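You operate a simulated robot arm through the tools that you are given. There is no shell and no other tool. Be economical: measure what you need, move in short steps, check, and stop when the job is done.

You run a simulated two-armed robot. Do the job below in one go: nothing can be reset, and whatever is moved stays where it is left.

## Task
Hold the dustpan, brush the pebbles in, shut the pale brush away and stand the pan on the bench.
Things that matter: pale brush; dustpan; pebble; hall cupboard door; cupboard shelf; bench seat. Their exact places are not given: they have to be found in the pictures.

The check looks at the end state, three seconds after you hand in, the way a careful person would. Anything else that was tipped, shoved, dropped, spilled or broken makes it a failure.

## Robot
Two 7-joint arms with two-finger parallel grippers on one trunk, on a base that drives. Base frame: it is fixed to the floor where the robot stands at the start and does not move with it; the origin is under the middle of the robot, x ahead of it, y to its left, z up. Units: m, rad, N and s.
The left shoulder is at the start at [0.07, 0.134, 1.176], the right one opposite. With the tool pointing down near the work surface each hand reaches from about 0.1 to 0.64 m from the robot's upright axis, wherever it stands, measured 20 degrees to its own side. Places, roughly: hall cupboard door [0.4, -0.2, 0.4]; cupboard shelf [0.5, -0.2, 0.5]; bench seat [0.5, -1, 0.5]. Payload 1.57 kg a hand.
The TCP of each hand is the grasp point between the finger pads, 0.03 m short of the fingertips. In the tool frame z runs along the fingers and y along their closing line. The gripper opens to 0.08 m. The fingers are 0.017 m wide and 0.012 m thick; the gripper's body (0.04 by 0.082 m) begins 0.08 m behind the TCP.
Orientation is that of the tool frame in the base frame, as [roll, pitch, yaw] about the fixed x, y, z axes, in that order (R = Rz(yaw) Ry(pitch) Rx(roll)). With the fingers straight down and closing along the base's y, the tool's x points along the base's -x, its y along +y and its z along -z.

## Interface
- The arms move only by the tool drive_tool. It takes "left_steps", "right_steps" or both (then of equal length, played together; a hand with none holds still); each is text: rows parted by semicolons, each of 7 numbers parted by spaces: the shift along the tool's x, y, z in m, then the turn, a rotation vector about the tool's x, y, z in rad, then the opening in per cent of the stroke, from 0 (shut) to 100 (fully open). In form: dx dy dz wx wy wz jaw; .... A call has 1 to 10 rows; each row is the pose to reach, as a shift and turn from the pose commanded when the call began, along the tool's axes at that moment. A row lasts 0.2 s, in which the tool goes at most 0.05 m and 0.15 rad; a call with a longer step from one row to the next is refused whole, and so is a gripper value outside its range. Where a pose cannot be reached the arm comes as near as it can. A force on the tool above 40 N (or 10 N above the force at the start of the call, whichever is more), or a blocked arm, ends the call early, and 0.2 s more pass. Each finger travels about 0.153 m/s and halts on what it meets, pressing with about 36 N; the grip force reading is that of the motor and also rises with nothing between the fingers. The clock runs only during rows and for 0.2 s after the last one: add rows that repeat a pose to give the fingers time. The reply holds the time, the measured pose of the TCP, the force on the tool along the base axes, the opening and the grip force, in the units named above and with some noise.
- Cameras (640 x 400 px; columns grow to the right, rows downward): "scene" is now at [0.1137, -0.0288, 1.371]; the picture's right is [-0.41, -0.91, 0.00], its down [-0.79, 0.36, -0.50] and it looks along [0.45, -0.21, -0.87] (base axes); focal length 214 px, centre (320, 200). "left" rides on the left gripper at [0.072, 0.007, -0.122] in its tool frame; the picture's right is [-0.09, 1.00, 0.00], its down [-0.84, -0.08, -0.54] and it looks along [-0.54, -0.05, 0.84] (tool axes); focal length 238 px, centre (320, 200). "right" rides on the right gripper at [0.072, -0.007, -0.122] in its tool frame; the picture's right is [0.09, 1.00, 0.00], its down [-0.84, 0.08, -0.54] and it looks along [-0.54, 0.05, 0.84] (tool axes); focal length 238 px, centre (320, 200).
- camera(camera): a new picture of that camera. The clock stands still meanwhile.
- slide_trunk(by): slides the trunk up (or, below 0, down) by that many m; the arms and the scene camera ride with it, the base frame stays. It gives what a move gives, with no picture.
- steer(legs): drives the robot by 1 to 6 legs, each [ahead, left, turn to the left] in m, m and rad, along the robot's own axes; the way and the turn of a leg run together, so that a leg with both is an arc; at most 1.5 m and 3.142 rad a leg. The arms and the cameras ride along, it lands a little off, and it stops where it bumps. It gives what a move gives.
- pan_tilt(pan, tilt): turns the head with the scene camera to pan (to the left, within 1.501 rad either way) and tilt (down, from -0.506 to 1.204), counted from straight ahead of the robot. It gives what a move gives.
- pixel_to_xyz(camera, pixels): for up to 12 pixels [column, row] of the newest picture of that camera ("zoom" is the newest enlarged one), the place [x, y, z] in the base frame of the surface seen there, good to about 0.002 m. The clock stands still meanwhile.
- enlarge(camera, box): a new picture of the part [left, top, right, bottom] of that camera's present view, enlarged. The clock stands still meanwhile.
- finish_job(): hands the job in; it is judged then, once.

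Work in short steps. Measure before you move; look again where a grasp or a placing could have gone wrong, and mend it. You have 80 turns and 62 pictures in all, those below and enlarged ones among them. Open the grippers and draw the arms clear of the work before you hand the job in, unless the task says otherwise; then end with one line.

The tools are called after "Call:" as a command line: name --argument value ..., lists and objects as JSON in quotes. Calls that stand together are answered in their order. drive_tool: Moves the arms, as the interface text tells. Its arguments: {"type":"object","properties":{"left_steps":{"type":"string"},"right_steps":{"type":"string"}},"required":[]} The other tools are called the same way: slide_trunk (by) slides the trunk up or down; steer (legs) drives the base; pan_tilt (pan, tilt) turns the head that bears the scene camera; camera (camera) takes a picture; pixel_to_xyz (camera, pixels) gives the place of the surface under pixels of a picture; enlarge (camera, box) takes an enlarged picture of a part of a camera's view; finish_job () hands the job in.

At the start:

```text
time_s: 0.0
left_eef_pos: [0.3891, -0.0039, 1.1349]
left_ee_rot: [3.141, 0.001, -3.141]
left_wrist_force: [-1.1, 0.0, -1.1]
left_finger_gap: 0.0802
left_finger_force: 0.2
right_eef_pos: [0.3, -0.3829, 1.1109]
right_ee_rot: [-3.142, 0.0, -3.139]
right_wrist_force: [-0.4, 0.1, -0.6]
right_finger_gap: 0.08
right_finger_force: 0.0
trunk travel left (down, up): [-0.75, 0.19]
robot x, y, heading: [-0.0037, 0.0008, 0.001]
head pan, tilt: [-0.428, 1.049]
```

scene: 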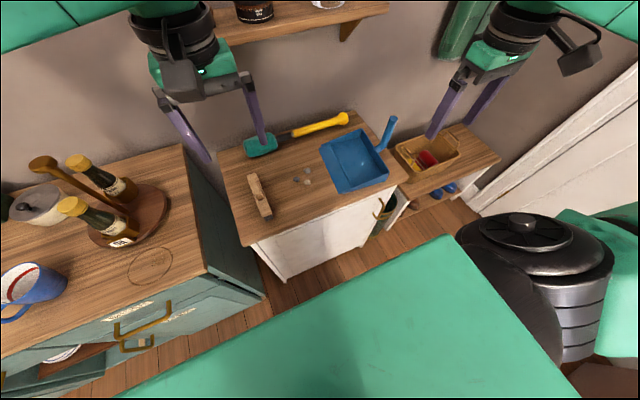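
right: 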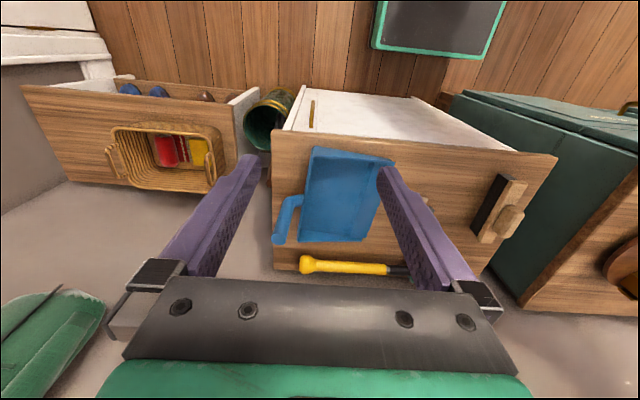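
left: 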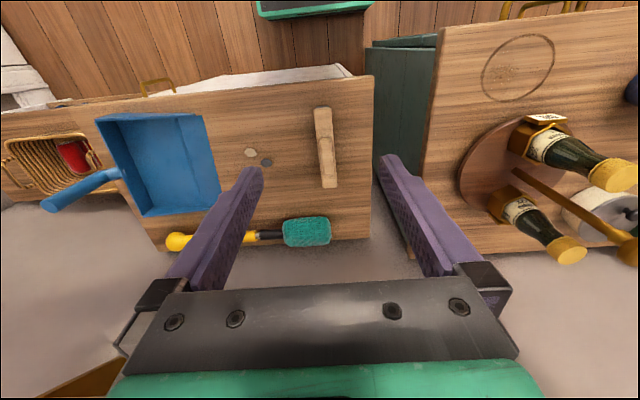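

I see the hall cupboard top with the pale brush (about 260,195), pebbles (303,177), blue dustpan (355,160) and a teal brush (295,135). I enlarge the area to measure it.

Call:
enlarge --camera "scene" --box '[200, 90, 520, 290]'

Call:
pixel_to_xyz --camera "scene" --pixels '[[254, 178], [266, 212], [263, 195], [297, 179], [304, 170], [307, 182], [321, 150], [337, 192], [388, 175], [368, 130], [391, 120], [355, 160]]'

Call:
pixel_to_xyz --camera "scene" --pixels '[[222, 160], [245, 240], [402, 185], [385, 150], [380, 210], [390, 205], [285, 278], [430, 160], [490, 155], [415, 185], [470, 190], [340, 120]]'

```text
2.00 times, centred on (360, 190) of scene
```

zoom: 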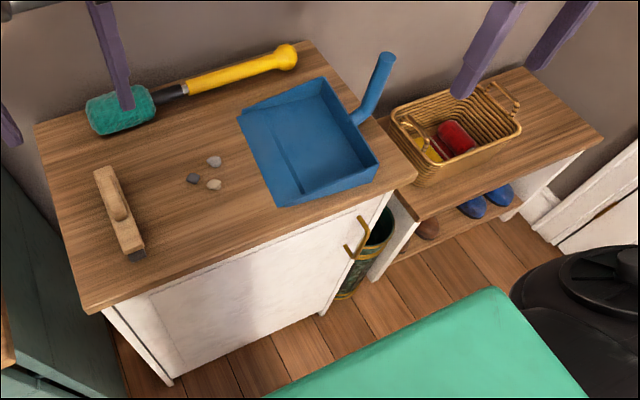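

```text
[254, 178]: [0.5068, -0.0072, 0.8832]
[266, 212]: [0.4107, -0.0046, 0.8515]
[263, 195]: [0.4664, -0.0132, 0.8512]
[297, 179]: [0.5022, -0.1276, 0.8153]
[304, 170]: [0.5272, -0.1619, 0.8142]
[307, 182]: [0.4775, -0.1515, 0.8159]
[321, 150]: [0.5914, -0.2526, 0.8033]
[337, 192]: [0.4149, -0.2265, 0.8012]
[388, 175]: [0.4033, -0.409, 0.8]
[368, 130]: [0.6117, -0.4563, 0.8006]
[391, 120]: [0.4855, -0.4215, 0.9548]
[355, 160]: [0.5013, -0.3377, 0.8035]
```

```text
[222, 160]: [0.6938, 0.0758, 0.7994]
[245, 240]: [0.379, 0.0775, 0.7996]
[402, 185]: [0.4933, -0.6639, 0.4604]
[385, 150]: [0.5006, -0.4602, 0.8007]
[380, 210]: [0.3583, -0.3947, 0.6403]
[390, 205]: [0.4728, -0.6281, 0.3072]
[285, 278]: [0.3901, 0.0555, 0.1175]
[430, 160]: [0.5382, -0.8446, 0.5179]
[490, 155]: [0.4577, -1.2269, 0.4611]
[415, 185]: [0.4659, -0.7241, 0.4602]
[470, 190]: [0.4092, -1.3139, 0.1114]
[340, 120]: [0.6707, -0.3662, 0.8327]
```

Tops: cupboard z=0.80; the brush stands bristles-down with its handle up at (0.46,-0.01,0.88). I look closer at the pan, its handle and the brush through the wrist cameras.

Call:
enlarge --camera "right" --box '[250, 80, 570, 280]'

Call:
pixel_to_xyz --camera "right" --pixels '[[279, 240], [283, 205], [300, 198], [305, 200], [315, 148], [393, 160], [366, 240], [300, 240], [340, 200], [310, 105], [275, 130], [557, 158]]'

Call:
enlarge --camera "left" --box '[30, 70, 350, 270]'

Call:
pixel_to_xyz --camera "left" --pixels '[[97, 117], [200, 115], [220, 190], [145, 215], [50, 205], [112, 175], [320, 110], [330, 186], [322, 130], [333, 150], [250, 153], [265, 162]]'

```text
2.00 times, centred on (410, 180) of right
```

zoom: 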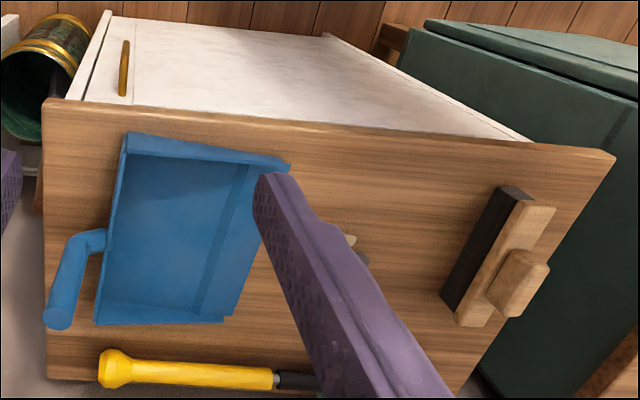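

```text
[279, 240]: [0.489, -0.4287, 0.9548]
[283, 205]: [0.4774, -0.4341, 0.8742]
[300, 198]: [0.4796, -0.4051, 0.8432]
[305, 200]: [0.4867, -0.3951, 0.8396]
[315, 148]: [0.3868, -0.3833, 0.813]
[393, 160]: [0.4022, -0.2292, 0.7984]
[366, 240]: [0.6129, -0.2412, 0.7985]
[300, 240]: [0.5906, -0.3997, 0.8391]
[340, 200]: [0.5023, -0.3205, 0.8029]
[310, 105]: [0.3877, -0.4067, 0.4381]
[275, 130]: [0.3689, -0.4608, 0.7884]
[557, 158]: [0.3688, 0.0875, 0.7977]
```

```text
2.00 times, centred on (190, 170) of left
```

zoom: 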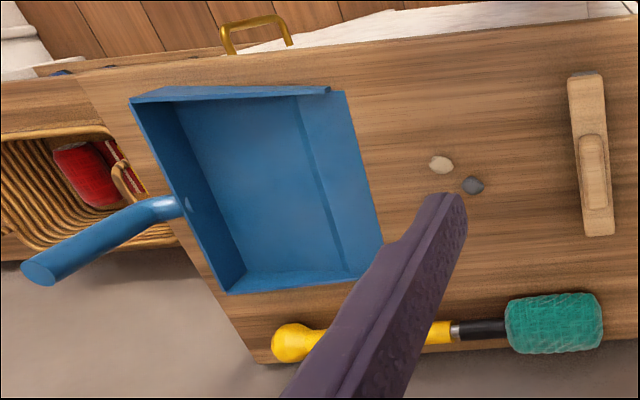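

```text
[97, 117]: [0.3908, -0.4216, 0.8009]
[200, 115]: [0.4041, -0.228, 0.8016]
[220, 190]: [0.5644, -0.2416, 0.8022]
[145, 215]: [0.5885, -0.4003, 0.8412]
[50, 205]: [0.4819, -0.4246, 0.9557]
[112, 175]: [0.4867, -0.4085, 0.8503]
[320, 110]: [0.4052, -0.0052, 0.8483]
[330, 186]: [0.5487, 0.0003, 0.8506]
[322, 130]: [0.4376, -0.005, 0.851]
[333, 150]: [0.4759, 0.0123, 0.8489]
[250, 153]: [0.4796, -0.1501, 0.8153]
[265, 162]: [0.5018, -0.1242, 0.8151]
```

The pan's low lip faces +y toward the pebbles, and its handle rises nearly upright at about (0.487,-0.43), z 0.85–0.955. Next I look at the bench and surroundings by panning right.

Call:
pan_tilt --pan -1.1 --tilt 0.75

Call:
camera --camera "scene"

```text
time_s: 1.1
left_eef_pos: [0.3893, -0.0049, 1.1351]
left_ee_rot: [3.141, -0.002, 3.141]
left_wrist_force: [-0.5, -0.3, -0.2]
left_finger_gap: 0.0801
left_finger_force: 0.0
right_eef_pos: [0.3008, -0.383, 1.1106]
right_ee_rot: [3.141, 0.0, -3.141]
right_wrist_force: [0.2, -0.6, 0.2]
right_finger_gap: 0.08
right_finger_force: 0.1
trunk travel left (down, up): [-0.75, 0.19]
robot x, y, heading: [0.0027, 0.0014, 0.004]
head pan, tilt: [-1.1, 0.75]
```

```text
55 pictures are left
```

scene: 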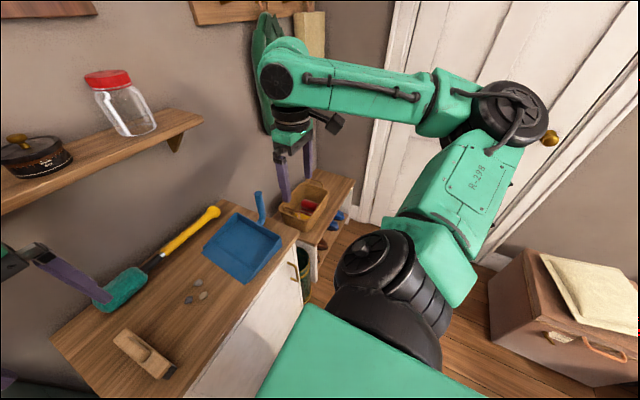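

The black and green shape is my own right arm. I measure the wall shelf, bench corners and a box near the back right so that I can steer clear.

Call:
pixel_to_xyz --camera "scene" --pixels '[[204, 122], [100, 165], [130, 130], [20, 215], [320, 178], [352, 182], [315, 245], [328, 200], [304, 228], [490, 260], [500, 360], [230, 170]]'

Call:
pan_tilt --pan 0.2 --tilt 1.0

Call:
camera --camera "scene"

```text
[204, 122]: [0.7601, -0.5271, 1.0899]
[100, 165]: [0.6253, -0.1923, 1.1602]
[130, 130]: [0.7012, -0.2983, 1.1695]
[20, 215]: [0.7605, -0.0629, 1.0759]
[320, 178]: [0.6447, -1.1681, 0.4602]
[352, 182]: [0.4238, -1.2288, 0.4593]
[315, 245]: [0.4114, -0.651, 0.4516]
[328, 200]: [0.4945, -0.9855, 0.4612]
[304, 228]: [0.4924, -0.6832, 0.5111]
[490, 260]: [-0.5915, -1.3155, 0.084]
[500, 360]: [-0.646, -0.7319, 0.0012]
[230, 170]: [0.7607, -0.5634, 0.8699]
```

```text
time_s: 2.5
left_eef_pos: [0.3889, -0.0043, 1.1352]
left_ee_rot: [-3.14, 0.0, -3.141]
left_wrist_force: [0.2, -0.2, -0.2]
left_finger_gap: 0.08
left_finger_force: 0.1
right_eef_pos: [0.3001, -0.3835, 1.1096]
right_ee_rot: [3.141, 0.0, -3.14]
right_wrist_force: [-0.2, 0.0, 0.2]
right_finger_gap: 0.0799
right_finger_force: 0.0
trunk travel left (down, up): [-0.75, 0.19]
robot x, y, heading: [-0.0014, -0.0008, -0.0]
head pan, tilt: [0.201, 1.0]
```

```text
54 pictures are left
```

scene: 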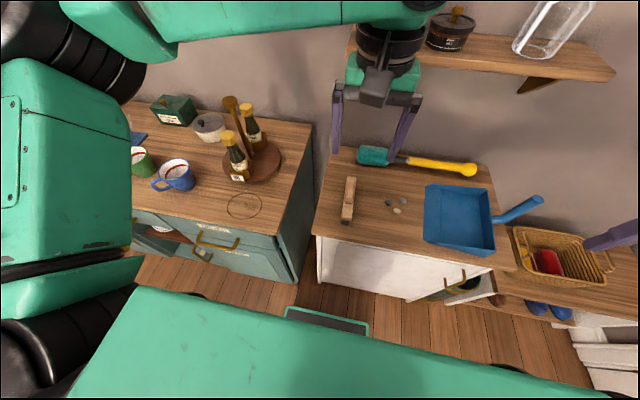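

I measure the teal cabinet's front, the dark framed panel near (330,322), the door handle, and floor clearance.

Call:
pixel_to_xyz --camera "scene" --pixels '[[330, 320], [290, 310], [365, 330], [292, 280], [276, 236], [215, 240], [465, 272], [448, 290], [400, 300], [430, 295], [380, 345], [495, 370]]'

Call:
enlarge --camera "scene" --box '[300, 140, 620, 340]'

Call:
pixel_to_xyz --camera "zoom" --pixels '[[288, 288], [332, 272], [310, 278], [292, 290], [60, 240], [90, 75], [105, 75], [100, 100], [100, 130], [76, 164], [95, 164], [440, 125]]'

```text
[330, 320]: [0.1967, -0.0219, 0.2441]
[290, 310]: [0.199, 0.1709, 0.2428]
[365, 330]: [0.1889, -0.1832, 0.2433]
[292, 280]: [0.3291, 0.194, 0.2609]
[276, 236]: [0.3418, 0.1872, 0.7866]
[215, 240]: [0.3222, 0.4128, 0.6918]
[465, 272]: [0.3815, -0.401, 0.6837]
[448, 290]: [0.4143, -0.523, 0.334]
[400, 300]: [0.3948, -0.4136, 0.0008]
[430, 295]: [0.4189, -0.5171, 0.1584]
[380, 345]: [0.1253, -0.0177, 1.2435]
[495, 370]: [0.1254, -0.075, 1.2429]
```

```text
2.00 times, centred on (460, 240) of scene
```

zoom: 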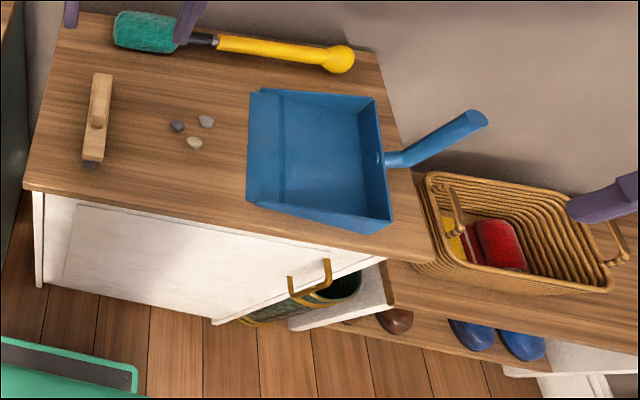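

```text
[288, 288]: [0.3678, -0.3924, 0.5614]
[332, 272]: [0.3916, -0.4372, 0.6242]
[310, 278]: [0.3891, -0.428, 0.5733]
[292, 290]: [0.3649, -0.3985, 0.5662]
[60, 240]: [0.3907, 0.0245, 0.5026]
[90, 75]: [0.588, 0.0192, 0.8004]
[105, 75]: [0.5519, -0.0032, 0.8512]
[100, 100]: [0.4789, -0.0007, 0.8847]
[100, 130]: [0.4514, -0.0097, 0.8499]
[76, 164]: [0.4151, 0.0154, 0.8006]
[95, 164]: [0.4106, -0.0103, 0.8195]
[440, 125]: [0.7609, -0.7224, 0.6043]
```

All clear around the base (front at x≈0.2, cupboard front 0.38). The pan handle is near the limit of reach, so I shift the robot 0.13 m to the right.

Call:
steer --legs '[[0, -0.13, 0]]'

```text
time_s: 3.8
left_eef_pos: [0.3904, -0.1322, 1.1336]
left_ee_rot: [-3.139, -0.001, -3.137]
left_wrist_force: [0.0, 0.4, 0.8]
left_finger_gap: 0.0801
left_finger_force: 0.2
right_eef_pos: [0.3017, -0.5119, 1.1108]
right_ee_rot: [-3.14, -0.001, -3.139]
right_wrist_force: [0.0, 0.1, 0.2]
right_finger_gap: 0.0801
right_finger_force: 0.1
trunk travel left (down, up): [-0.75, 0.19]
robot x, y, heading: [-0.0027, -0.1286, 0.001]
head pan, tilt: [0.201, 1.0]
```

I bring the right hand above the pan handle (0.487,-0.43) and the left hand above the brush (0.48,0.0), both staying high.

Call:
drive_tool --right_steps "-0.031 0.014 0.015 0 0 0 100; -0.062 0.028 0.03 0 0 0 100; -0.093 0.041 0.045 0 0 0 100; -0.124 0.055 0.06 0 0 0 100; -0.155 0.068 0.075 0 0 0 100; -0.185 0.082 0.09 0 0 0 100; -0.185 0.082 0.09 0 0 0 100" --left_steps "-0.015 0.022 0.022 0 0 0 100; -0.03 0.044 0.043 0 0 0 100; -0.045 0.066 0.065 0 0 0 100; -0.06 0.088 0.087 0 0 0 100; -0.075 0.11 0.108 0 0 0 100; -0.09 0.132 0.13 0 0 0 100; -0.09 0.132 0.13 0 0 0 100"

Call:
camera --camera "right"

Call:
camera --camera "left"

```text
time_s: 5.4
left_eef_pos: [0.4796, -0.0012, 1.0052]
left_ee_rot: [3.141, 0.002, -3.141]
left_wrist_force: [0.1, 0.4, -0.5]
left_finger_gap: 0.08
left_finger_force: 0.1
right_eef_pos: [0.4852, -0.4313, 1.0207]
right_ee_rot: [-3.139, 0.001, -3.14]
right_wrist_force: [-0.2, 1.3, -0.1]
right_finger_gap: 0.0803
right_finger_force: 0.1
trunk travel left (down, up): [-0.75, 0.19]
robot x, y, heading: [0.0001, -0.1288, 0.001]
head pan, tilt: [0.201, 1.0]
```

```text
52 pictures are left
```

right: 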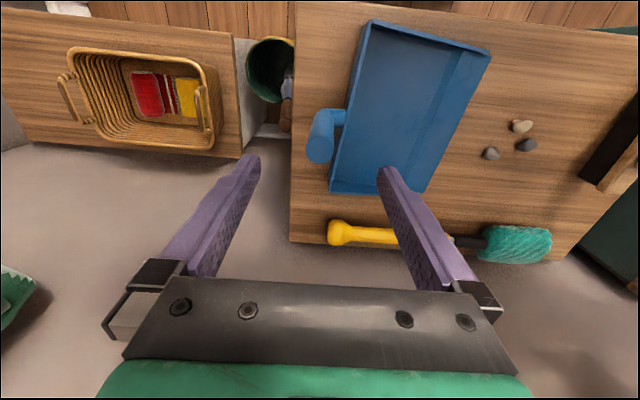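

```text
51 pictures are left
```

left: 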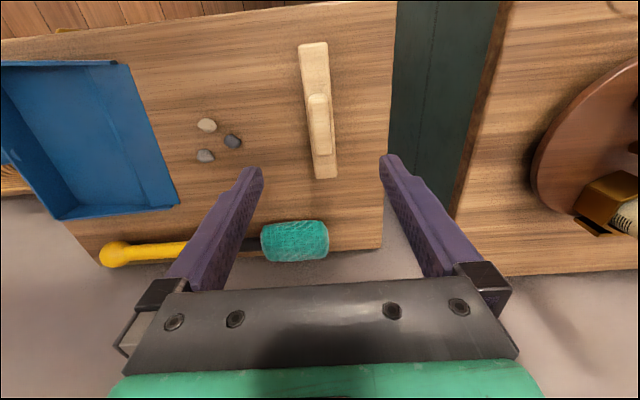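

Both targets sit midway between the fingers (handle near (325,140), knob near (320,120)). I measure them accurately.

Call:
pixel_to_xyz --camera "right" --pixels '[[311, 150], [330, 150], [320, 160], [318, 140], [322, 115], [342, 117], [320, 125], [340, 125]]'

Call:
pixel_to_xyz --camera "left" --pixels '[[302, 46], [326, 45], [317, 176], [336, 174], [310, 97], [325, 97], [315, 152], [330, 151], [320, 110], [324, 145], [304, 70], [328, 70]]'

```text
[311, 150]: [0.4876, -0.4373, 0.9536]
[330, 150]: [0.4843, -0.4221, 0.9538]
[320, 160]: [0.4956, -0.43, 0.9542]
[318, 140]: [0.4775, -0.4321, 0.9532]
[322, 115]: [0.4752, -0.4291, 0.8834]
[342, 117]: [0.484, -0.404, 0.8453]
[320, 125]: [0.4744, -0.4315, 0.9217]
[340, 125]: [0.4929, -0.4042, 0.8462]
```

```text
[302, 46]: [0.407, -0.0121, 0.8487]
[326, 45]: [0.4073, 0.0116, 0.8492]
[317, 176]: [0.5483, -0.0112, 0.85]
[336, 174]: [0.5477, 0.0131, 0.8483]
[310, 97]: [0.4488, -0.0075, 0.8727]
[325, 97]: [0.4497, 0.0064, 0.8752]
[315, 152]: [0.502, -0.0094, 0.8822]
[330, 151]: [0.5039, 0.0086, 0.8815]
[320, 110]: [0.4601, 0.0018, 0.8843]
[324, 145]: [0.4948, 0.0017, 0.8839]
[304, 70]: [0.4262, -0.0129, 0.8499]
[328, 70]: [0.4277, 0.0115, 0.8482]
```

Handle axis is (0.4865,-0.430), r≈0.012, top 0.954; the knob is x 0.445–0.51, y ±0.01, top 0.884. I descend with both hands and close on each.

Call:
drive_tool --right_steps "-0.001 0.001 0.03 0 0 0 100; -0.001 0.001 0.06 0 0 0 100; -0.001 0.001 0.09 0 0 0 100; -0.001 0.001 0.11 0 0 0 100; -0.001 0.001 0.11 0 0 0 100; -0.001 0.001 0.11 0 0 0 60; -0.001 0.001 0.11 0 0 0 0; -0.001 0.001 0.11 0 0 0 0; -0.001 0.001 0.11 0 0 0 0; -0.001 0.001 0.11 0 0 0 0" --left_steps "0.001 0.001 0.03 0 0 0 100; 0.001 0.001 0.06 0 0 0 100; 0.001 0.001 0.09 0 0 0 100; 0.001 0.001 0.11 0 0 0 100; 0.001 0.001 0.12 0 0 0 100; 0.001 0.001 0.12 0 0 0 60; 0.001 0.001 0.12 0 0 0 0; 0.001 0.001 0.12 0 0 0 0; 0.001 0.001 0.12 0 0 0 0; 0.001 0.001 0.12 0 0 0 0"

Call:
camera --camera "left"

Call:
camera --camera "right"

```text
time_s: 7.6
left_eef_pos: [0.477, -0.0, 0.8854]
left_ee_rot: [3.141, 0.002, -3.142]
left_wrist_force: [0.7, -0.1, -0.3]
left_finger_gap: 0.019
left_finger_force: 33.4
right_eef_pos: [0.4868, -0.429, 0.9122]
right_ee_rot: [-3.141, 0.003, -3.141]
right_wrist_force: [0.4, 1.1, 13.9]
right_finger_gap: 0.0266
right_finger_force: 35.7
trunk travel left (down, up): [-0.75, 0.19]
robot x, y, heading: [0.0001, -0.1326, -0.0]
head pan, tilt: [0.201, 1.0]
```

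```text
50 pictures are left
```

left: 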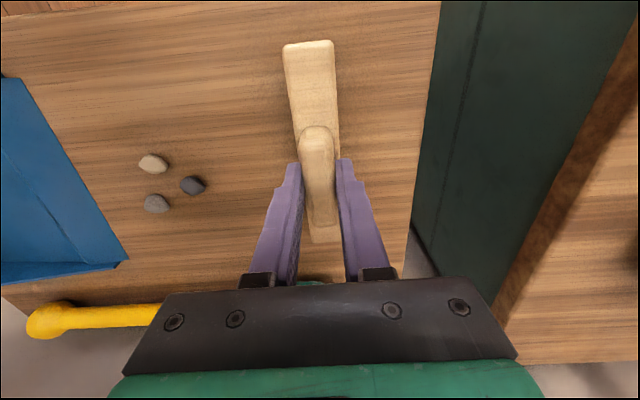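

```text
49 pictures are left
```

right: 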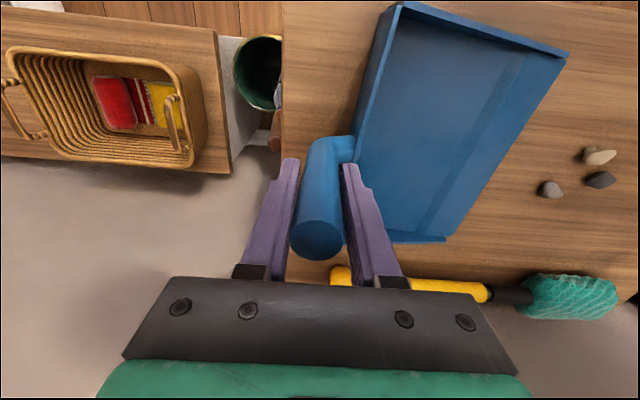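

Both grips hold (gaps 0.019 and 0.027). Now I lift the brush 3 mm, centre it on the pebbles in x, and begin a gentle sweep toward the pan.

Call:
drive_tool --left_steps "-0.006 0 -0.003 0 0 0 0; -0.013 -0.015 -0.003 0 0 0 0; -0.013 -0.04 -0.003 0 0 0 0; -0.013 -0.065 -0.003 0 0 0 0; -0.013 -0.09 -0.003 0 0 0 0; -0.013 -0.11 -0.003 0 0 0 0; -0.013 -0.13 -0.003 0 0 0 0; -0.013 -0.15 -0.003 0 0 0 0; -0.013 -0.17 -0.003 0 0 0 0; -0.013 -0.18 -0.003 0 0 0 0"

Call:
pan_tilt --pan -0.4 --tilt 0.95

Call:
enlarge --camera "scene" --box '[180, 60, 500, 260]'

```text
time_s: 9.8
left_eef_pos: [0.4919, -0.1802, 0.8885]
left_ee_rot: [-3.141, 0.002, -3.139]
left_wrist_force: [-0.1, 0.4, -1.1]
left_finger_gap: 0.0194
left_finger_force: 34.0
right_eef_pos: [0.4853, -0.4302, 0.9111]
right_ee_rot: [-3.14, 0.002, -3.138]
right_wrist_force: [1.0, 0.4, 13.3]
right_finger_gap: 0.027
right_finger_force: 35.9
trunk travel left (down, up): [-0.75, 0.19]
robot x, y, heading: [0.0017, -0.1281, -0.001]
head pan, tilt: [0.201, 1.0]
```

```text
time_s: 10.8
left_eef_pos: [0.4917, -0.1809, 0.888]
left_ee_rot: [3.141, 0.001, -3.141]
left_wrist_force: [-0.4, 0.7, -1.1]
left_finger_gap: 0.0194
left_finger_force: 33.6
right_eef_pos: [0.4854, -0.4297, 0.9104]
right_ee_rot: [3.141, 0.001, -3.138]
right_wrist_force: [0.1, 0.5, 12.7]
right_finger_gap: 0.0266
right_finger_force: 36.3
trunk travel left (down, up): [-0.75, 0.19]
robot x, y, heading: [-0.0026, -0.1289, 0.004]
head pan, tilt: [-0.4, 0.949]
```

```text
2.00 times, centred on (340, 160) of scene
```

zoom: 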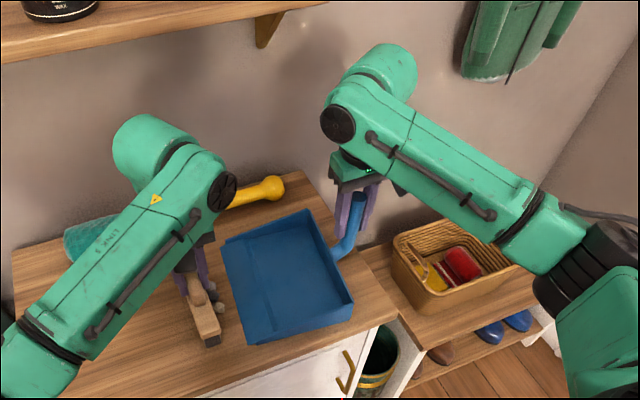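

The pebbles are now ahead of the brush at the pan's lip (around (215,310) in the zoom), and the arms have room. I raise the brush 4 mm and carry on over the lip.

Call:
drive_tool --left_steps "0 -0.01 -0.002 0 0 0 0; 0 -0.025 -0.004 0 0 0 0; 0 -0.04 -0.005 0 0 0 0; 0 -0.055 -0.005 0 0 0 0; 0 -0.07 -0.005 0 0 0 0; 0 -0.085 -0.005 0 0 0 0; 0 -0.095 -0.005 0 0 0 0; 0 -0.105 -0.005 0 0 0 0; 0 -0.105 -0.005 0 0 0 0"

Call:
enlarge --camera "scene" --box '[220, 100, 420, 225]'

Call:
camera --camera "right"

```text
time_s: 12.8
left_eef_pos: [0.4907, -0.2654, 0.8936]
left_ee_rot: [-3.141, 0.001, -3.14]
left_wrist_force: [1.2, 0.2, 1.8]
left_finger_gap: 0.0191
left_finger_force: 33.0
left hand out of reach, approached as far as the arm can: row 7, 8, 9
right_eef_pos: [0.4862, -0.4294, 0.9115]
right_ee_rot: [3.141, 0.003, -3.141]
right_wrist_force: [-0.2, 1.7, 11.1]
right_finger_gap: 0.0268
right_finger_force: 36.9
trunk travel left (down, up): [-0.75, 0.19]
robot x, y, heading: [-0.0009, -0.1272, 0.007]
head pan, tilt: [-0.4, 0.949]
```

```text
3.20 times, centred on (320, 162) of scene
```

zoom: 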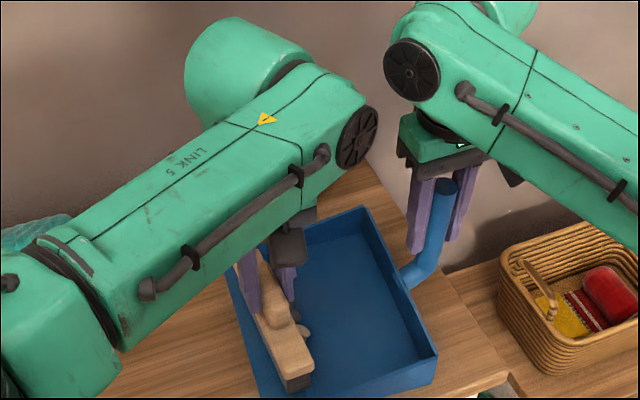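

```text
46 pictures are left
```

right: 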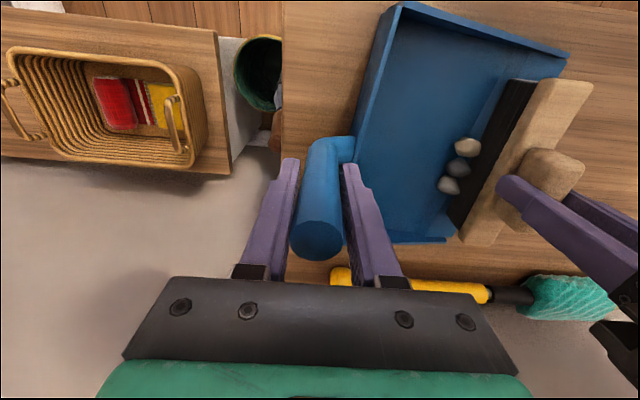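

All three pebbles are in the pan, just ahead of the bristles. The left arm is at its reach limit, so I push the pan 3.5 cm toward the still brush to seat the pebbles deeper.

Call:
drive_tool --right_steps "0 0.005 -0.001 0 0 0 0; 0 0.015 -0.001 0 0 0 0; 0 0.025 -0.001 0 0 0 0; 0 0.035 -0.001 0 0 0 0; 0 0.035 -0.001 0 0 0 0"

Call:
camera --camera "right"

```text
time_s: 14.0
left_eef_pos: [0.4887, -0.2667, 0.8926]
left_ee_rot: [3.141, 0.003, -3.14]
left_wrist_force: [-0.2, -0.2, -1.7]
left_finger_gap: 0.0195
left_finger_force: 33.3
right_eef_pos: [0.4849, -0.3952, 0.912]
right_ee_rot: [3.139, 0.004, -3.14]
right_wrist_force: [0.5, -5.0, 16.1]
right_finger_gap: 0.026
right_finger_force: 36.3
trunk travel left (down, up): [-0.75, 0.19]
robot x, y, heading: [-0.001, -0.1285, -0.001]
head pan, tilt: [-0.4, 0.949]
```

```text
45 pictures are left
```

right: 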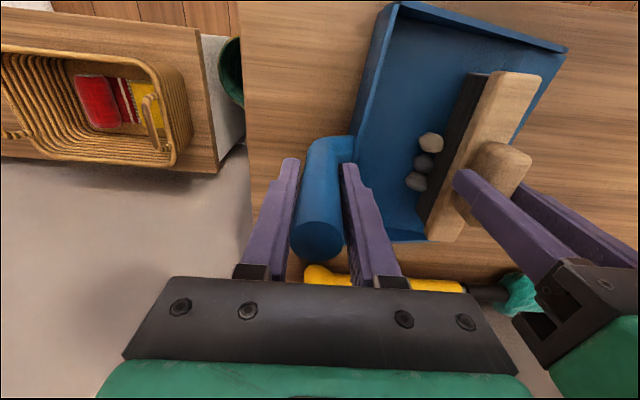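

The pebbles are well inside. I lift the brush straight up clear of the pan.

Call:
drive_tool --left_steps "0 0 -0.02 0 0 0 0; 0 0.01 -0.05 0 0 0 0; 0 0.04 -0.07 0 0 0 0; 0 0.08 -0.07 0 0 0 0; 0 0.12 -0.07 0 0 0 0; 0 0.15 -0.07 0 0 0 0; 0 0.15 -0.07 0 0 0 0"

Call:
camera --camera "left"

```text
time_s: 15.6
left_eef_pos: [0.4908, -0.1146, 0.9645]
left_ee_rot: [3.141, 0.002, -3.139]
left_wrist_force: [0.9, -0.2, -1.5]
left_finger_gap: 0.0193
left_finger_force: 33.5
right_eef_pos: [0.4857, -0.3954, 0.9135]
right_ee_rot: [3.139, 0.0, -3.137]
right_wrist_force: [-0.3, -0.9, 13.9]
right_finger_gap: 0.0261
right_finger_force: 35.8
trunk travel left (down, up): [-0.75, 0.19]
robot x, y, heading: [0.0008, -0.1316, 0.004]
head pan, tilt: [-0.4, 0.949]
```

```text
44 pictures are left
```

left: 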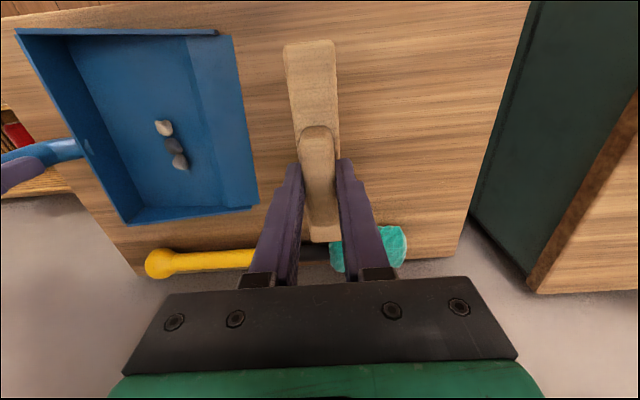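

All three pebbles show in the pan at (165,145). I set the brush down on the cupboard top near (0.467,-0.08) and release it.

Call:
drive_tool --left_steps "0.012 0.02 0.02 0 0 0 0; 0.024 0.035 0.05 0 0 0 0; 0.024 0.035 0.07 0 0 0 0; 0.024 0.035 0.0785 0 0 0 0; 0.024 0.035 0.0785 0 0 0 0; 0.024 0.035 0.0785 0 0 0 60; 0.024 0.035 0.0785 0 0 0 100; 0.024 0.035 0.0785 0 0 0 100"

Call:
drive_tool --left_steps "0 0 -0.03 0 0 0 100; 0 0 -0.07 0 0 0 100; 0 0 -0.11 0 0 0 100; 0 0 -0.15 0 0 0 100; 0.04 0.02 -0.17 0 0 0 100; 0.08 0.04 -0.18 0 0 0 100; 0.12 0.06 -0.19 0 0 0 100; 0.15 0.08 -0.2 0 0 0 100"

Call:
camera --camera "scene"

```text
time_s: 17.4
left_eef_pos: [0.4661, -0.0806, 0.8851]
left_ee_rot: [3.142, 0.001, -3.14]
left_wrist_force: [-0.8, -0.2, 0.7]
left_finger_gap: 0.08
left_finger_force: 0.1
right_eef_pos: [0.4853, -0.3945, 0.9132]
right_ee_rot: [-3.141, 0.003, -3.138]
right_wrist_force: [-0.7, 1.1, 13.1]
right_finger_gap: 0.0263
right_finger_force: 36.5
trunk travel left (down, up): [-0.75, 0.19]
robot x, y, heading: [0.0029, -0.1271, 0.0]
head pan, tilt: [-0.4, 0.949]
```

```text
time_s: 19.2
left_eef_pos: [0.3147, -0.0012, 1.0852]
left_ee_rot: [3.14, 0.003, -3.138]
left_wrist_force: [0.1, -0.2, 0.4]
left_finger_gap: 0.0802
left_finger_force: 0.0
right_eef_pos: [0.4834, -0.3954, 0.912]
right_ee_rot: [-3.141, 0.004, -3.14]
right_wrist_force: [-1.1, -0.8, 13.7]
right_finger_gap: 0.0254
right_finger_force: 36.2
trunk travel left (down, up): [-0.75, 0.19]
robot x, y, heading: [-0.0007, -0.1293, 0.002]
head pan, tilt: [-0.4, 0.949]
```

```text
43 pictures are left
```

scene: 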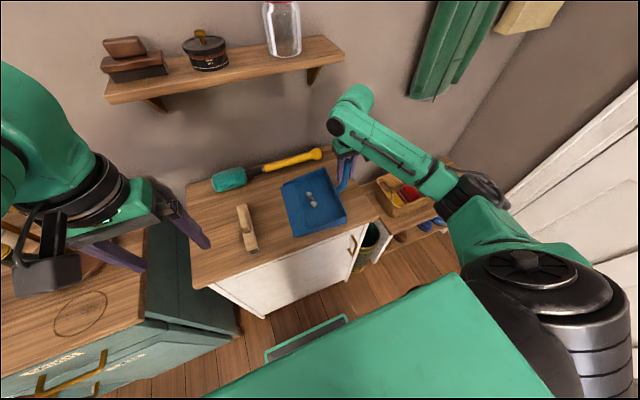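

The brush stands free on the cupboard and the left hand is clear. I measure the bench, basket and right wall, then lift the pan.

Call:
pixel_to_xyz --camera "scene" --pixels '[[590, 130], [520, 210], [630, 220], [400, 205], [376, 182], [445, 222], [460, 180], [425, 235], [400, 212], [388, 178], [380, 195], [450, 163]]'

Call:
drive_tool --right_steps "0 0 -0.01 0 0 0 0; 0 0 -0.025 0 0 0 0; 0 0 -0.04 0 0 0 0; 0 0 -0.06 0 0 0 0; 0 0 -0.06 0 0 0 0"

Call:
camera --camera "right"

```text
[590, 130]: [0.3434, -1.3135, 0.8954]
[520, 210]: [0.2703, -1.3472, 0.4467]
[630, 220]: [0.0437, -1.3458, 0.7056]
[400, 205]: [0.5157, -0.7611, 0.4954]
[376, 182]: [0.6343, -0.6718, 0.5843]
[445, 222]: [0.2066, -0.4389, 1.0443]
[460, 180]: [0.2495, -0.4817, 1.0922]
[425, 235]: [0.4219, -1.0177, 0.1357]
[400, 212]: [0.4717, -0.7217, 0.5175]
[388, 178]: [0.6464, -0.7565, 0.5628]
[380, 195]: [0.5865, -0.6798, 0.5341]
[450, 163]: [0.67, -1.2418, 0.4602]
```

```text
time_s: 20.4
left_eef_pos: [0.3168, 0.0002, 1.0841]
left_ee_rot: [-3.14, 0.001, -3.14]
left_wrist_force: [-0.4, -0.1, 0.7]
left_finger_gap: 0.0798
left_finger_force: 0.0
right_eef_pos: [0.4866, -0.3956, 0.9723]
right_ee_rot: [3.141, -0.001, -3.14]
right_wrist_force: [0.5, -0.7, -0.7]
right_finger_gap: 0.0233
right_finger_force: 35.4
trunk travel left (down, up): [-0.75, 0.19]
robot x, y, heading: [0.0023, -0.1305, 0.004]
head pan, tilt: [-0.4, 0.949]
```

```text
42 pictures are left
```

right: 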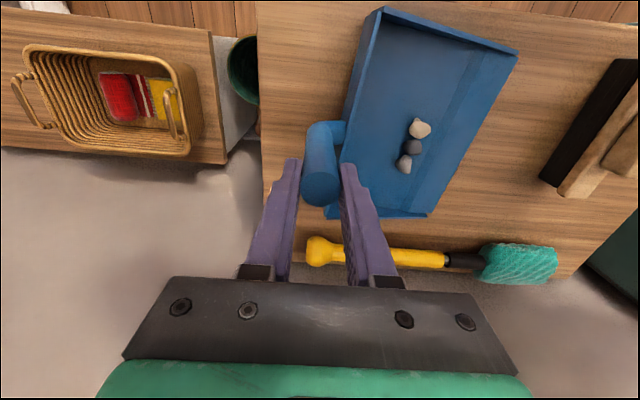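

The handle top shows at row 190 rather than 240, so the grip may have slipped. I measure the pan's height.

Call:
pixel_to_xyz --camera "right" --pixels '[[320, 190], [360, 25], [430, 150], [350, 170], [420, 210], [515, 55], [318, 150], [440, 60]]'

Call:
enlarge --camera "scene" --box '[240, 130, 440, 255]'

```text
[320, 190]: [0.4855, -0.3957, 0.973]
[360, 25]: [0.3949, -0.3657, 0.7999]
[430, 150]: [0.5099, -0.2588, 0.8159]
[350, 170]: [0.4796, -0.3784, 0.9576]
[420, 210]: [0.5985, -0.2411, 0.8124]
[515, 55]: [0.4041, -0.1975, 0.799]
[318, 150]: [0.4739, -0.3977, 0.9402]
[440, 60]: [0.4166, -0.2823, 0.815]
```

```text
3.20 times, centred on (340, 192) of scene
```

zoom: 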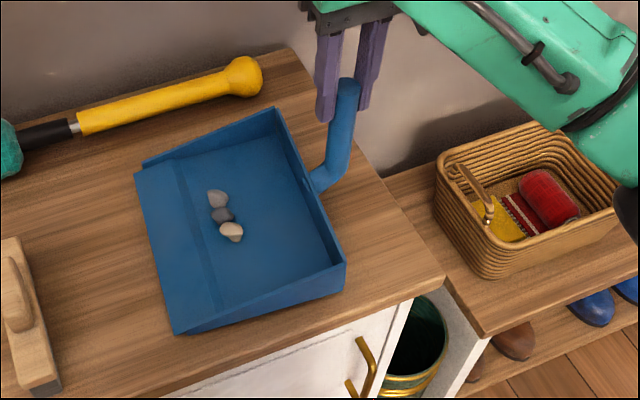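

The back of the pan rose only 2 cm while the lip stayed on the table: the fingertips had been wedged on the elbow and slid up. I lower it flat, open, and look.

Call:
drive_tool --right_steps "0 0 0.01 0 0 0 0; 0 0 0.019 0 0 0 0; 0 0 0.022 0 0 0 0; 0 0 0.022 0 0 0 30; 0 0 0.022 0 0 0 60; 0 0 0.022 0 0 0 100; 0 0 0.022 0 0 0 100"

Call:
camera --camera "right"

Call:
pixel_to_xyz --camera "right" --pixels '[[320, 195], [311, 190], [332, 190], [325, 160], [360, 25], [430, 150], [320, 150], [440, 60]]'

```text
time_s: 22.0
left_eef_pos: [0.3182, -0.0004, 1.0828]
left_ee_rot: [-3.141, 0.001, -3.141]
left_wrist_force: [0.0, 0.5, 0.3]
left_finger_gap: 0.08
left_finger_force: 0.1
right_eef_pos: [0.487, -0.394, 0.9489]
right_ee_rot: [-3.141, 0.0, -3.14]
right_wrist_force: [0.1, -0.4, -0.3]
right_finger_gap: 0.0798
right_finger_force: 0.1
trunk travel left (down, up): [-0.75, 0.19]
robot x, y, heading: [-0.0013, -0.1298, -0.0]
head pan, tilt: [-0.4, 0.949]
```

```text
40 pictures are left
```

right: 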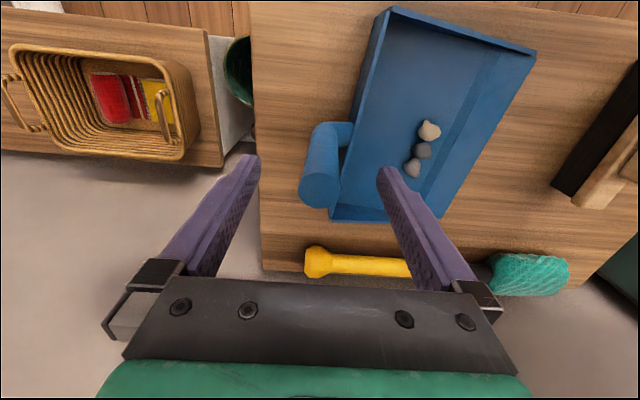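

```text
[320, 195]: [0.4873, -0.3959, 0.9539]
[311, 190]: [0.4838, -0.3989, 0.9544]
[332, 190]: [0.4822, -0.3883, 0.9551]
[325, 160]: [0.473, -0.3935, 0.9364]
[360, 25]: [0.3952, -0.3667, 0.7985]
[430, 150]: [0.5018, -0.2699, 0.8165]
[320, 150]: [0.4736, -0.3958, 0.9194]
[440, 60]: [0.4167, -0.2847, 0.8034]
```

The pan is flat again, handle top at 0.954. I regrip higher, clear of the elbow (TCP z≈0.922), and then try a small lift.

Call:
drive_tool --right_steps "0 -0.001 0.015 0 0 0 100; 0 -0.001 0.027 0 0 0 100; 0 -0.001 0.027 0 0 0 50; 0 -0.001 0.027 0 0 0 0; 0 -0.001 0.027 0 0 0 0; 0 -0.001 0.027 0 0 0 0"

Call:
drive_tool --right_steps "0 0 -0.005 0 0 0 0; 0 0 -0.012 0 0 0 0; 0 0 -0.02 0 0 0 0; 0 0 -0.02 0 0 0 0"

Call:
camera --camera "right"

Call:
pixel_to_xyz --camera "right" --pixels '[[320, 230], [320, 215], [360, 50], [430, 170], [440, 60], [520, 60], [425, 230]]'

```text
time_s: 23.4
left_eef_pos: [0.3162, 0.0003, 1.0844]
left_ee_rot: [3.141, 0.002, -3.139]
left_wrist_force: [0.5, 0.4, 1.2]
left_finger_gap: 0.0802
left_finger_force: 0.0
right_eef_pos: [0.4867, -0.3975, 0.9233]
right_ee_rot: [3.139, 0.002, -3.138]
right_wrist_force: [0.0, 0.0, 11.5]
right_finger_gap: 0.026
right_finger_force: 36.1
trunk travel left (down, up): [-0.75, 0.19]
robot x, y, heading: [-0.0007, -0.1271, 0.001]
head pan, tilt: [-0.4, 0.949]
```

```text
time_s: 24.4
left_eef_pos: [0.3185, -0.0002, 1.0846]
left_ee_rot: [-3.142, -0.002, -3.14]
left_wrist_force: [0.6, 0.7, -0.2]
left_finger_gap: 0.0799
left_finger_force: 0.1
right_eef_pos: [0.4867, -0.3959, 0.9422]
right_ee_rot: [3.141, 0.0, -3.138]
right_wrist_force: [-0.2, -0.4, -2.1]
right_finger_gap: 0.0233
right_finger_force: 35.9
trunk travel left (down, up): [-0.75, 0.19]
robot x, y, heading: [-0.0016, -0.1308, -0.002]
head pan, tilt: [-0.4, 0.949]
```

```text
39 pictures are left
```

right: 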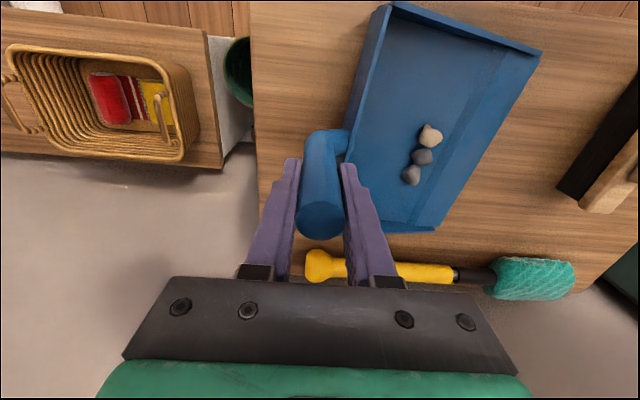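

```text
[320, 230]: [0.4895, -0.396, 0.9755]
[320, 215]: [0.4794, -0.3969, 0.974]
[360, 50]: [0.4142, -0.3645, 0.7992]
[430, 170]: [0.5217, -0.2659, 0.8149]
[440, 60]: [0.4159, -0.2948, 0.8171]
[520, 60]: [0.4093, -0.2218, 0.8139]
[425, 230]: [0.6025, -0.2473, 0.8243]
```

The lift now holds: handle top 0.974 and lip raised to 0.814, with only a slight lip-down tilt. I lift further slowly and tilt the lip up by 0.1 rad to keep the pebbles in.

Call:
drive_tool --right_steps "0 0 -0.005 -0.03 0 0 0; 0 0 -0.012 -0.06 0 0 0; 0 0 -0.02 -0.09 0 0 0; 0 0 -0.03 -0.11 0 0 0; 0 0 -0.04 -0.11 0 0 0; 0 0 -0.04 -0.11 0 0 0"

Call:
camera --camera "right"

Call:
pixel_to_xyz --camera "right" --pixels '[[320, 230], [320, 215], [360, 50], [430, 100], [400, 60], [520, 60], [395, 225]]'

```text
time_s: 25.8
left_eef_pos: [0.3173, -0.0007, 1.0838]
left_ee_rot: [-3.141, 0.001, -3.14]
left_wrist_force: [-0.6, -0.5, -0.3]
left_finger_gap: 0.0797
left_finger_force: 0.0
right_eef_pos: [0.4875, -0.3965, 0.9822]
right_ee_rot: [3.032, 0.0, -3.139]
right_wrist_force: [0.0, 0.4, -1.9]
right_finger_gap: 0.023
right_finger_force: 35.2
trunk travel left (down, up): [-0.75, 0.19]
robot x, y, heading: [0.0069, -0.1295, 0.005]
head pan, tilt: [-0.4, 0.949]
```

```text
38 pictures are left
```

right: 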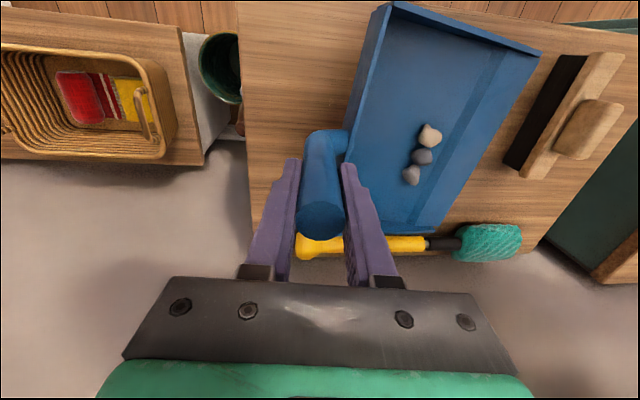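

```text
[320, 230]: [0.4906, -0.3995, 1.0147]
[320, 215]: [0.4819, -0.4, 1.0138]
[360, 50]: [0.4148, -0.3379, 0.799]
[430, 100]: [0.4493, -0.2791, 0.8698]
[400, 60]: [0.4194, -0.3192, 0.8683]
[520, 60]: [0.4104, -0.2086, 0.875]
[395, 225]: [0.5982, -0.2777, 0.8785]
```

The grip is firm, lip up slightly, pan bottom at about 0.86. I drive right 0.5 m along the bench at this height and look down at the bench.

Call:
steer --legs '[[0, -0.25, 0], [0, -0.25, 0]]'

Call:
pan_tilt --pan -0.75 --tilt 0.95

Call:
camera --camera "scene"

Call:
camera --camera "right"

```text
time_s: 29.0
left_eef_pos: [0.319, -0.4984, 1.0833]
left_ee_rot: [-3.14, -0.001, 3.141]
left_wrist_force: [0.0, -0.3, 0.6]
left_finger_gap: 0.0799
left_finger_force: 0.0
right_eef_pos: [0.488, -0.8931, 0.9821]
right_ee_rot: [3.032, -0.001, -3.138]
right_wrist_force: [-0.2, -0.8, -1.9]
right_finger_gap: 0.0233
right_finger_force: 35.3
trunk travel left (down, up): [-0.75, 0.19]
robot x, y, heading: [0.0002, -0.6296, 0.001]
head pan, tilt: [-0.4, 0.949]
```

```text
time_s: 29.9
left_eef_pos: [0.319, -0.4989, 1.0831]
left_ee_rot: [3.141, -0.001, 3.141]
left_wrist_force: [-0.6, -0.1, -0.6]
left_finger_gap: 0.0801
left_finger_force: 0.0
right_eef_pos: [0.4865, -0.896, 0.9828]
right_ee_rot: [3.032, 0.001, -3.139]
right_wrist_force: [0.3, -0.5, -1.6]
right_finger_gap: 0.023
right_finger_force: 35.9
trunk travel left (down, up): [-0.75, 0.19]
robot x, y, heading: [0.0011, -0.6298, 0.0]
head pan, tilt: [-0.75, 0.949]
```

```text
37 pictures are left
```

scene: 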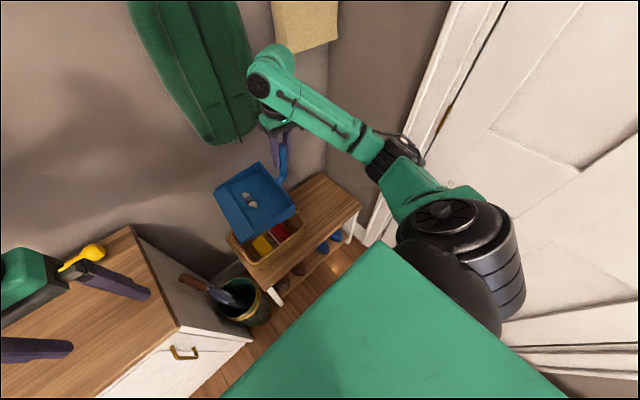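

```text
36 pictures are left
```

right: 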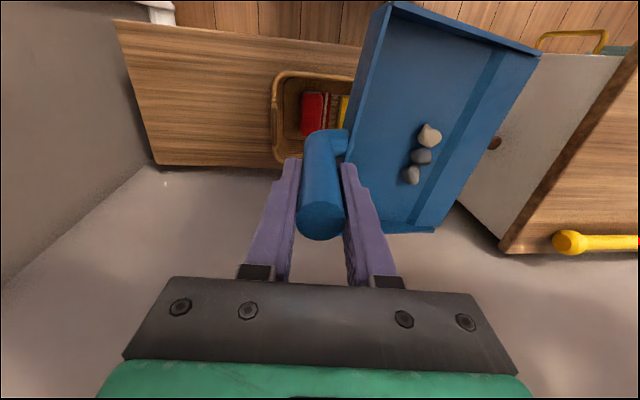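

The space right of the basket is open (right picture, 130–270). I measure the bench end, basket edge, and the green coat and parcel on the wall.

Call:
pixel_to_xyz --camera "right" --pixels '[[122, 25], [157, 163], [270, 40], [255, 160], [276, 80], [273, 110], [276, 155], [290, 72], [200, 100]]'

Call:
pixel_to_xyz --camera "scene" --pixels '[[220, 130], [245, 60], [185, 90], [310, 45], [335, 45], [395, 170], [250, 30]]'

```text
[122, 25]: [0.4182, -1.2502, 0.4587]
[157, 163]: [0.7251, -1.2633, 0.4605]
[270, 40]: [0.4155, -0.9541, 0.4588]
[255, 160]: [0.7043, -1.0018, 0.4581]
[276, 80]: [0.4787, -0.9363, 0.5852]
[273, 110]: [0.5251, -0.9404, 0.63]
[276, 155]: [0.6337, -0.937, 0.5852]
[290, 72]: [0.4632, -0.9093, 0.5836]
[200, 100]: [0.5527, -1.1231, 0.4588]
```

```text
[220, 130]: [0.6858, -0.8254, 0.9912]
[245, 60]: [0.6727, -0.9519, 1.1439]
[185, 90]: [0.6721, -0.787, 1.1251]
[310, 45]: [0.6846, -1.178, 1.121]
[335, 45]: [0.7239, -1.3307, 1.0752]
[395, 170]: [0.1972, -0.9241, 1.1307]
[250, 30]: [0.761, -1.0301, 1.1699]
```

The free seat area is y −0.945…−1.26, x 0.41…0.73 at z 0.46; the pan fits with its handle at (0.51,−1.18). I drive 0.2 m further right.

Call:
steer --legs '[[0, -0.2, 0]]'

Call:
drive_tool --right_steps "-0.006 -0.02 0 0 0 0 0; -0.012 -0.04 0 0 0 0 0; -0.018 -0.06 0 0 0 0 0; -0.022 -0.08 0 0 0 0 0; -0.022 -0.08 0 0 0 0 0"

Call:
camera --camera "scene"

```text
time_s: 31.5
left_eef_pos: [0.3194, -0.7003, 1.0829]
left_ee_rot: [-3.139, -0.001, 3.139]
left_wrist_force: [-0.4, -0.5, 0.4]
left_finger_gap: 0.0799
left_finger_force: 0.2
right_eef_pos: [0.486, -1.097, 0.9826]
right_ee_rot: [3.034, 0.0, 3.141]
right_wrist_force: [-0.3, 0.6, -1.8]
right_finger_gap: 0.0232
right_finger_force: 35.5
trunk travel left (down, up): [-0.75, 0.19]
robot x, y, heading: [-0.0014, -0.8305, -0.005]
head pan, tilt: [-0.75, 0.949]
```

```text
time_s: 32.7
left_eef_pos: [0.3194, -0.7012, 1.085]
left_ee_rot: [3.141, 0.0, 3.139]
left_wrist_force: [0.7, 0.6, -0.1]
left_finger_gap: 0.08
left_finger_force: 0.2
right_eef_pos: [0.5086, -1.1763, 0.9746]
right_ee_rot: [3.031, 0.0, -3.141]
right_wrist_force: [-0.1, 0.4, -0.8]
right_finger_gap: 0.0234
right_finger_force: 35.4
trunk travel left (down, up): [-0.75, 0.19]
robot x, y, heading: [0.0004, -0.8299, -0.005]
head pan, tilt: [-0.75, 0.949]
```

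```text
35 pictures are left
```

scene: 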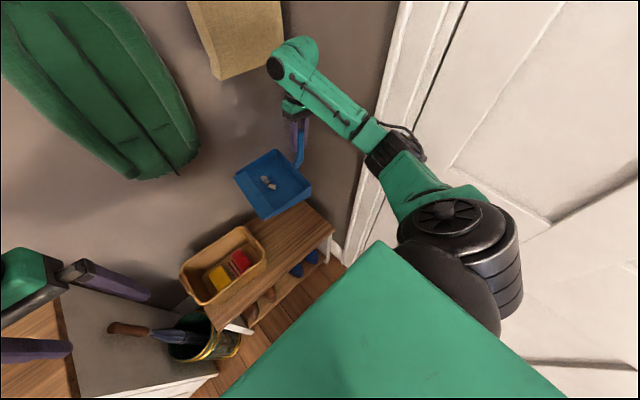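

Before lowering I check the umbrella in the stand (handle at (130,330)), since the left arm comes down near it.

Call:
pixel_to_xyz --camera "scene" --pixels '[[112, 327], [140, 331], [180, 336], [215, 345], [20, 290], [205, 300], [130, 280]]'

```text
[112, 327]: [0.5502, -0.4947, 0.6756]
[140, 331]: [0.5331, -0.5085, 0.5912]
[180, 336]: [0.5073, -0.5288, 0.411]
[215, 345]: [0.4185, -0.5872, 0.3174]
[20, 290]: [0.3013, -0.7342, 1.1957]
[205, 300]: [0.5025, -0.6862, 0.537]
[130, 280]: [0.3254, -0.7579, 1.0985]
```

The umbrella is at x≥0.5, well beyond the left arm at x≈0.32. I slide the trunk down 0.35 m.

Call:
slide_trunk --by -0.35

Call:
camera --camera "scene"

Call:
camera --camera "right"

```text
time_s: 36.1
left_eef_pos: [0.3183, -0.7013, 0.7349]
left_ee_rot: [-3.141, 0.001, 3.141]
left_wrist_force: [0.5, -0.2, -0.2]
left_finger_gap: 0.0801
left_finger_force: 0.0
right_eef_pos: [0.5089, -1.1769, 0.6241]
right_ee_rot: [3.032, 0.0, -3.141]
right_wrist_force: [-0.5, 0.2, -2.2]
right_finger_gap: 0.0229
right_finger_force: 35.7
trunk travel left (down, up): [-0.4, 0.54]
robot x, y, heading: [-0.0022, -0.8314, -0.005]
head pan, tilt: [-0.75, 0.949]
```

```text
34 pictures are left
```

scene: 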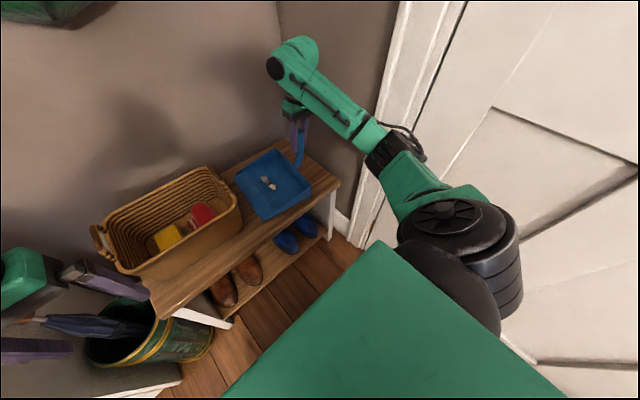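

```text
33 pictures are left
```

right: 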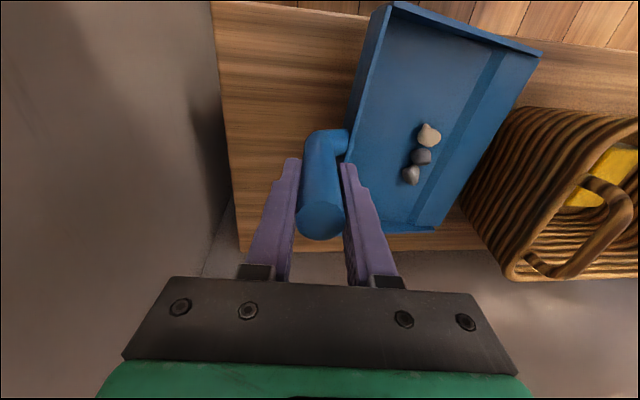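

The pan hangs over the free space with the basket to its left. I measure its clearances and height.

Call:
pixel_to_xyz --camera "right" --pixels '[[535, 55], [432, 225], [470, 170], [385, 10], [500, 150], [230, 100], [400, 60], [395, 225], [320, 225], [300, 50]]'

```text
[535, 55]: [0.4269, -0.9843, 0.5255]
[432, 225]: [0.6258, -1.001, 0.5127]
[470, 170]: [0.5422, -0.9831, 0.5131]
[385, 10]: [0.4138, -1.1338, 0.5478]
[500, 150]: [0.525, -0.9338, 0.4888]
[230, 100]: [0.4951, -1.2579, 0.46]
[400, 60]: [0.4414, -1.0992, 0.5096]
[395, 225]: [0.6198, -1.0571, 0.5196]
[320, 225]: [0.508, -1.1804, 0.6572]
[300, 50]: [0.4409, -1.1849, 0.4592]
```

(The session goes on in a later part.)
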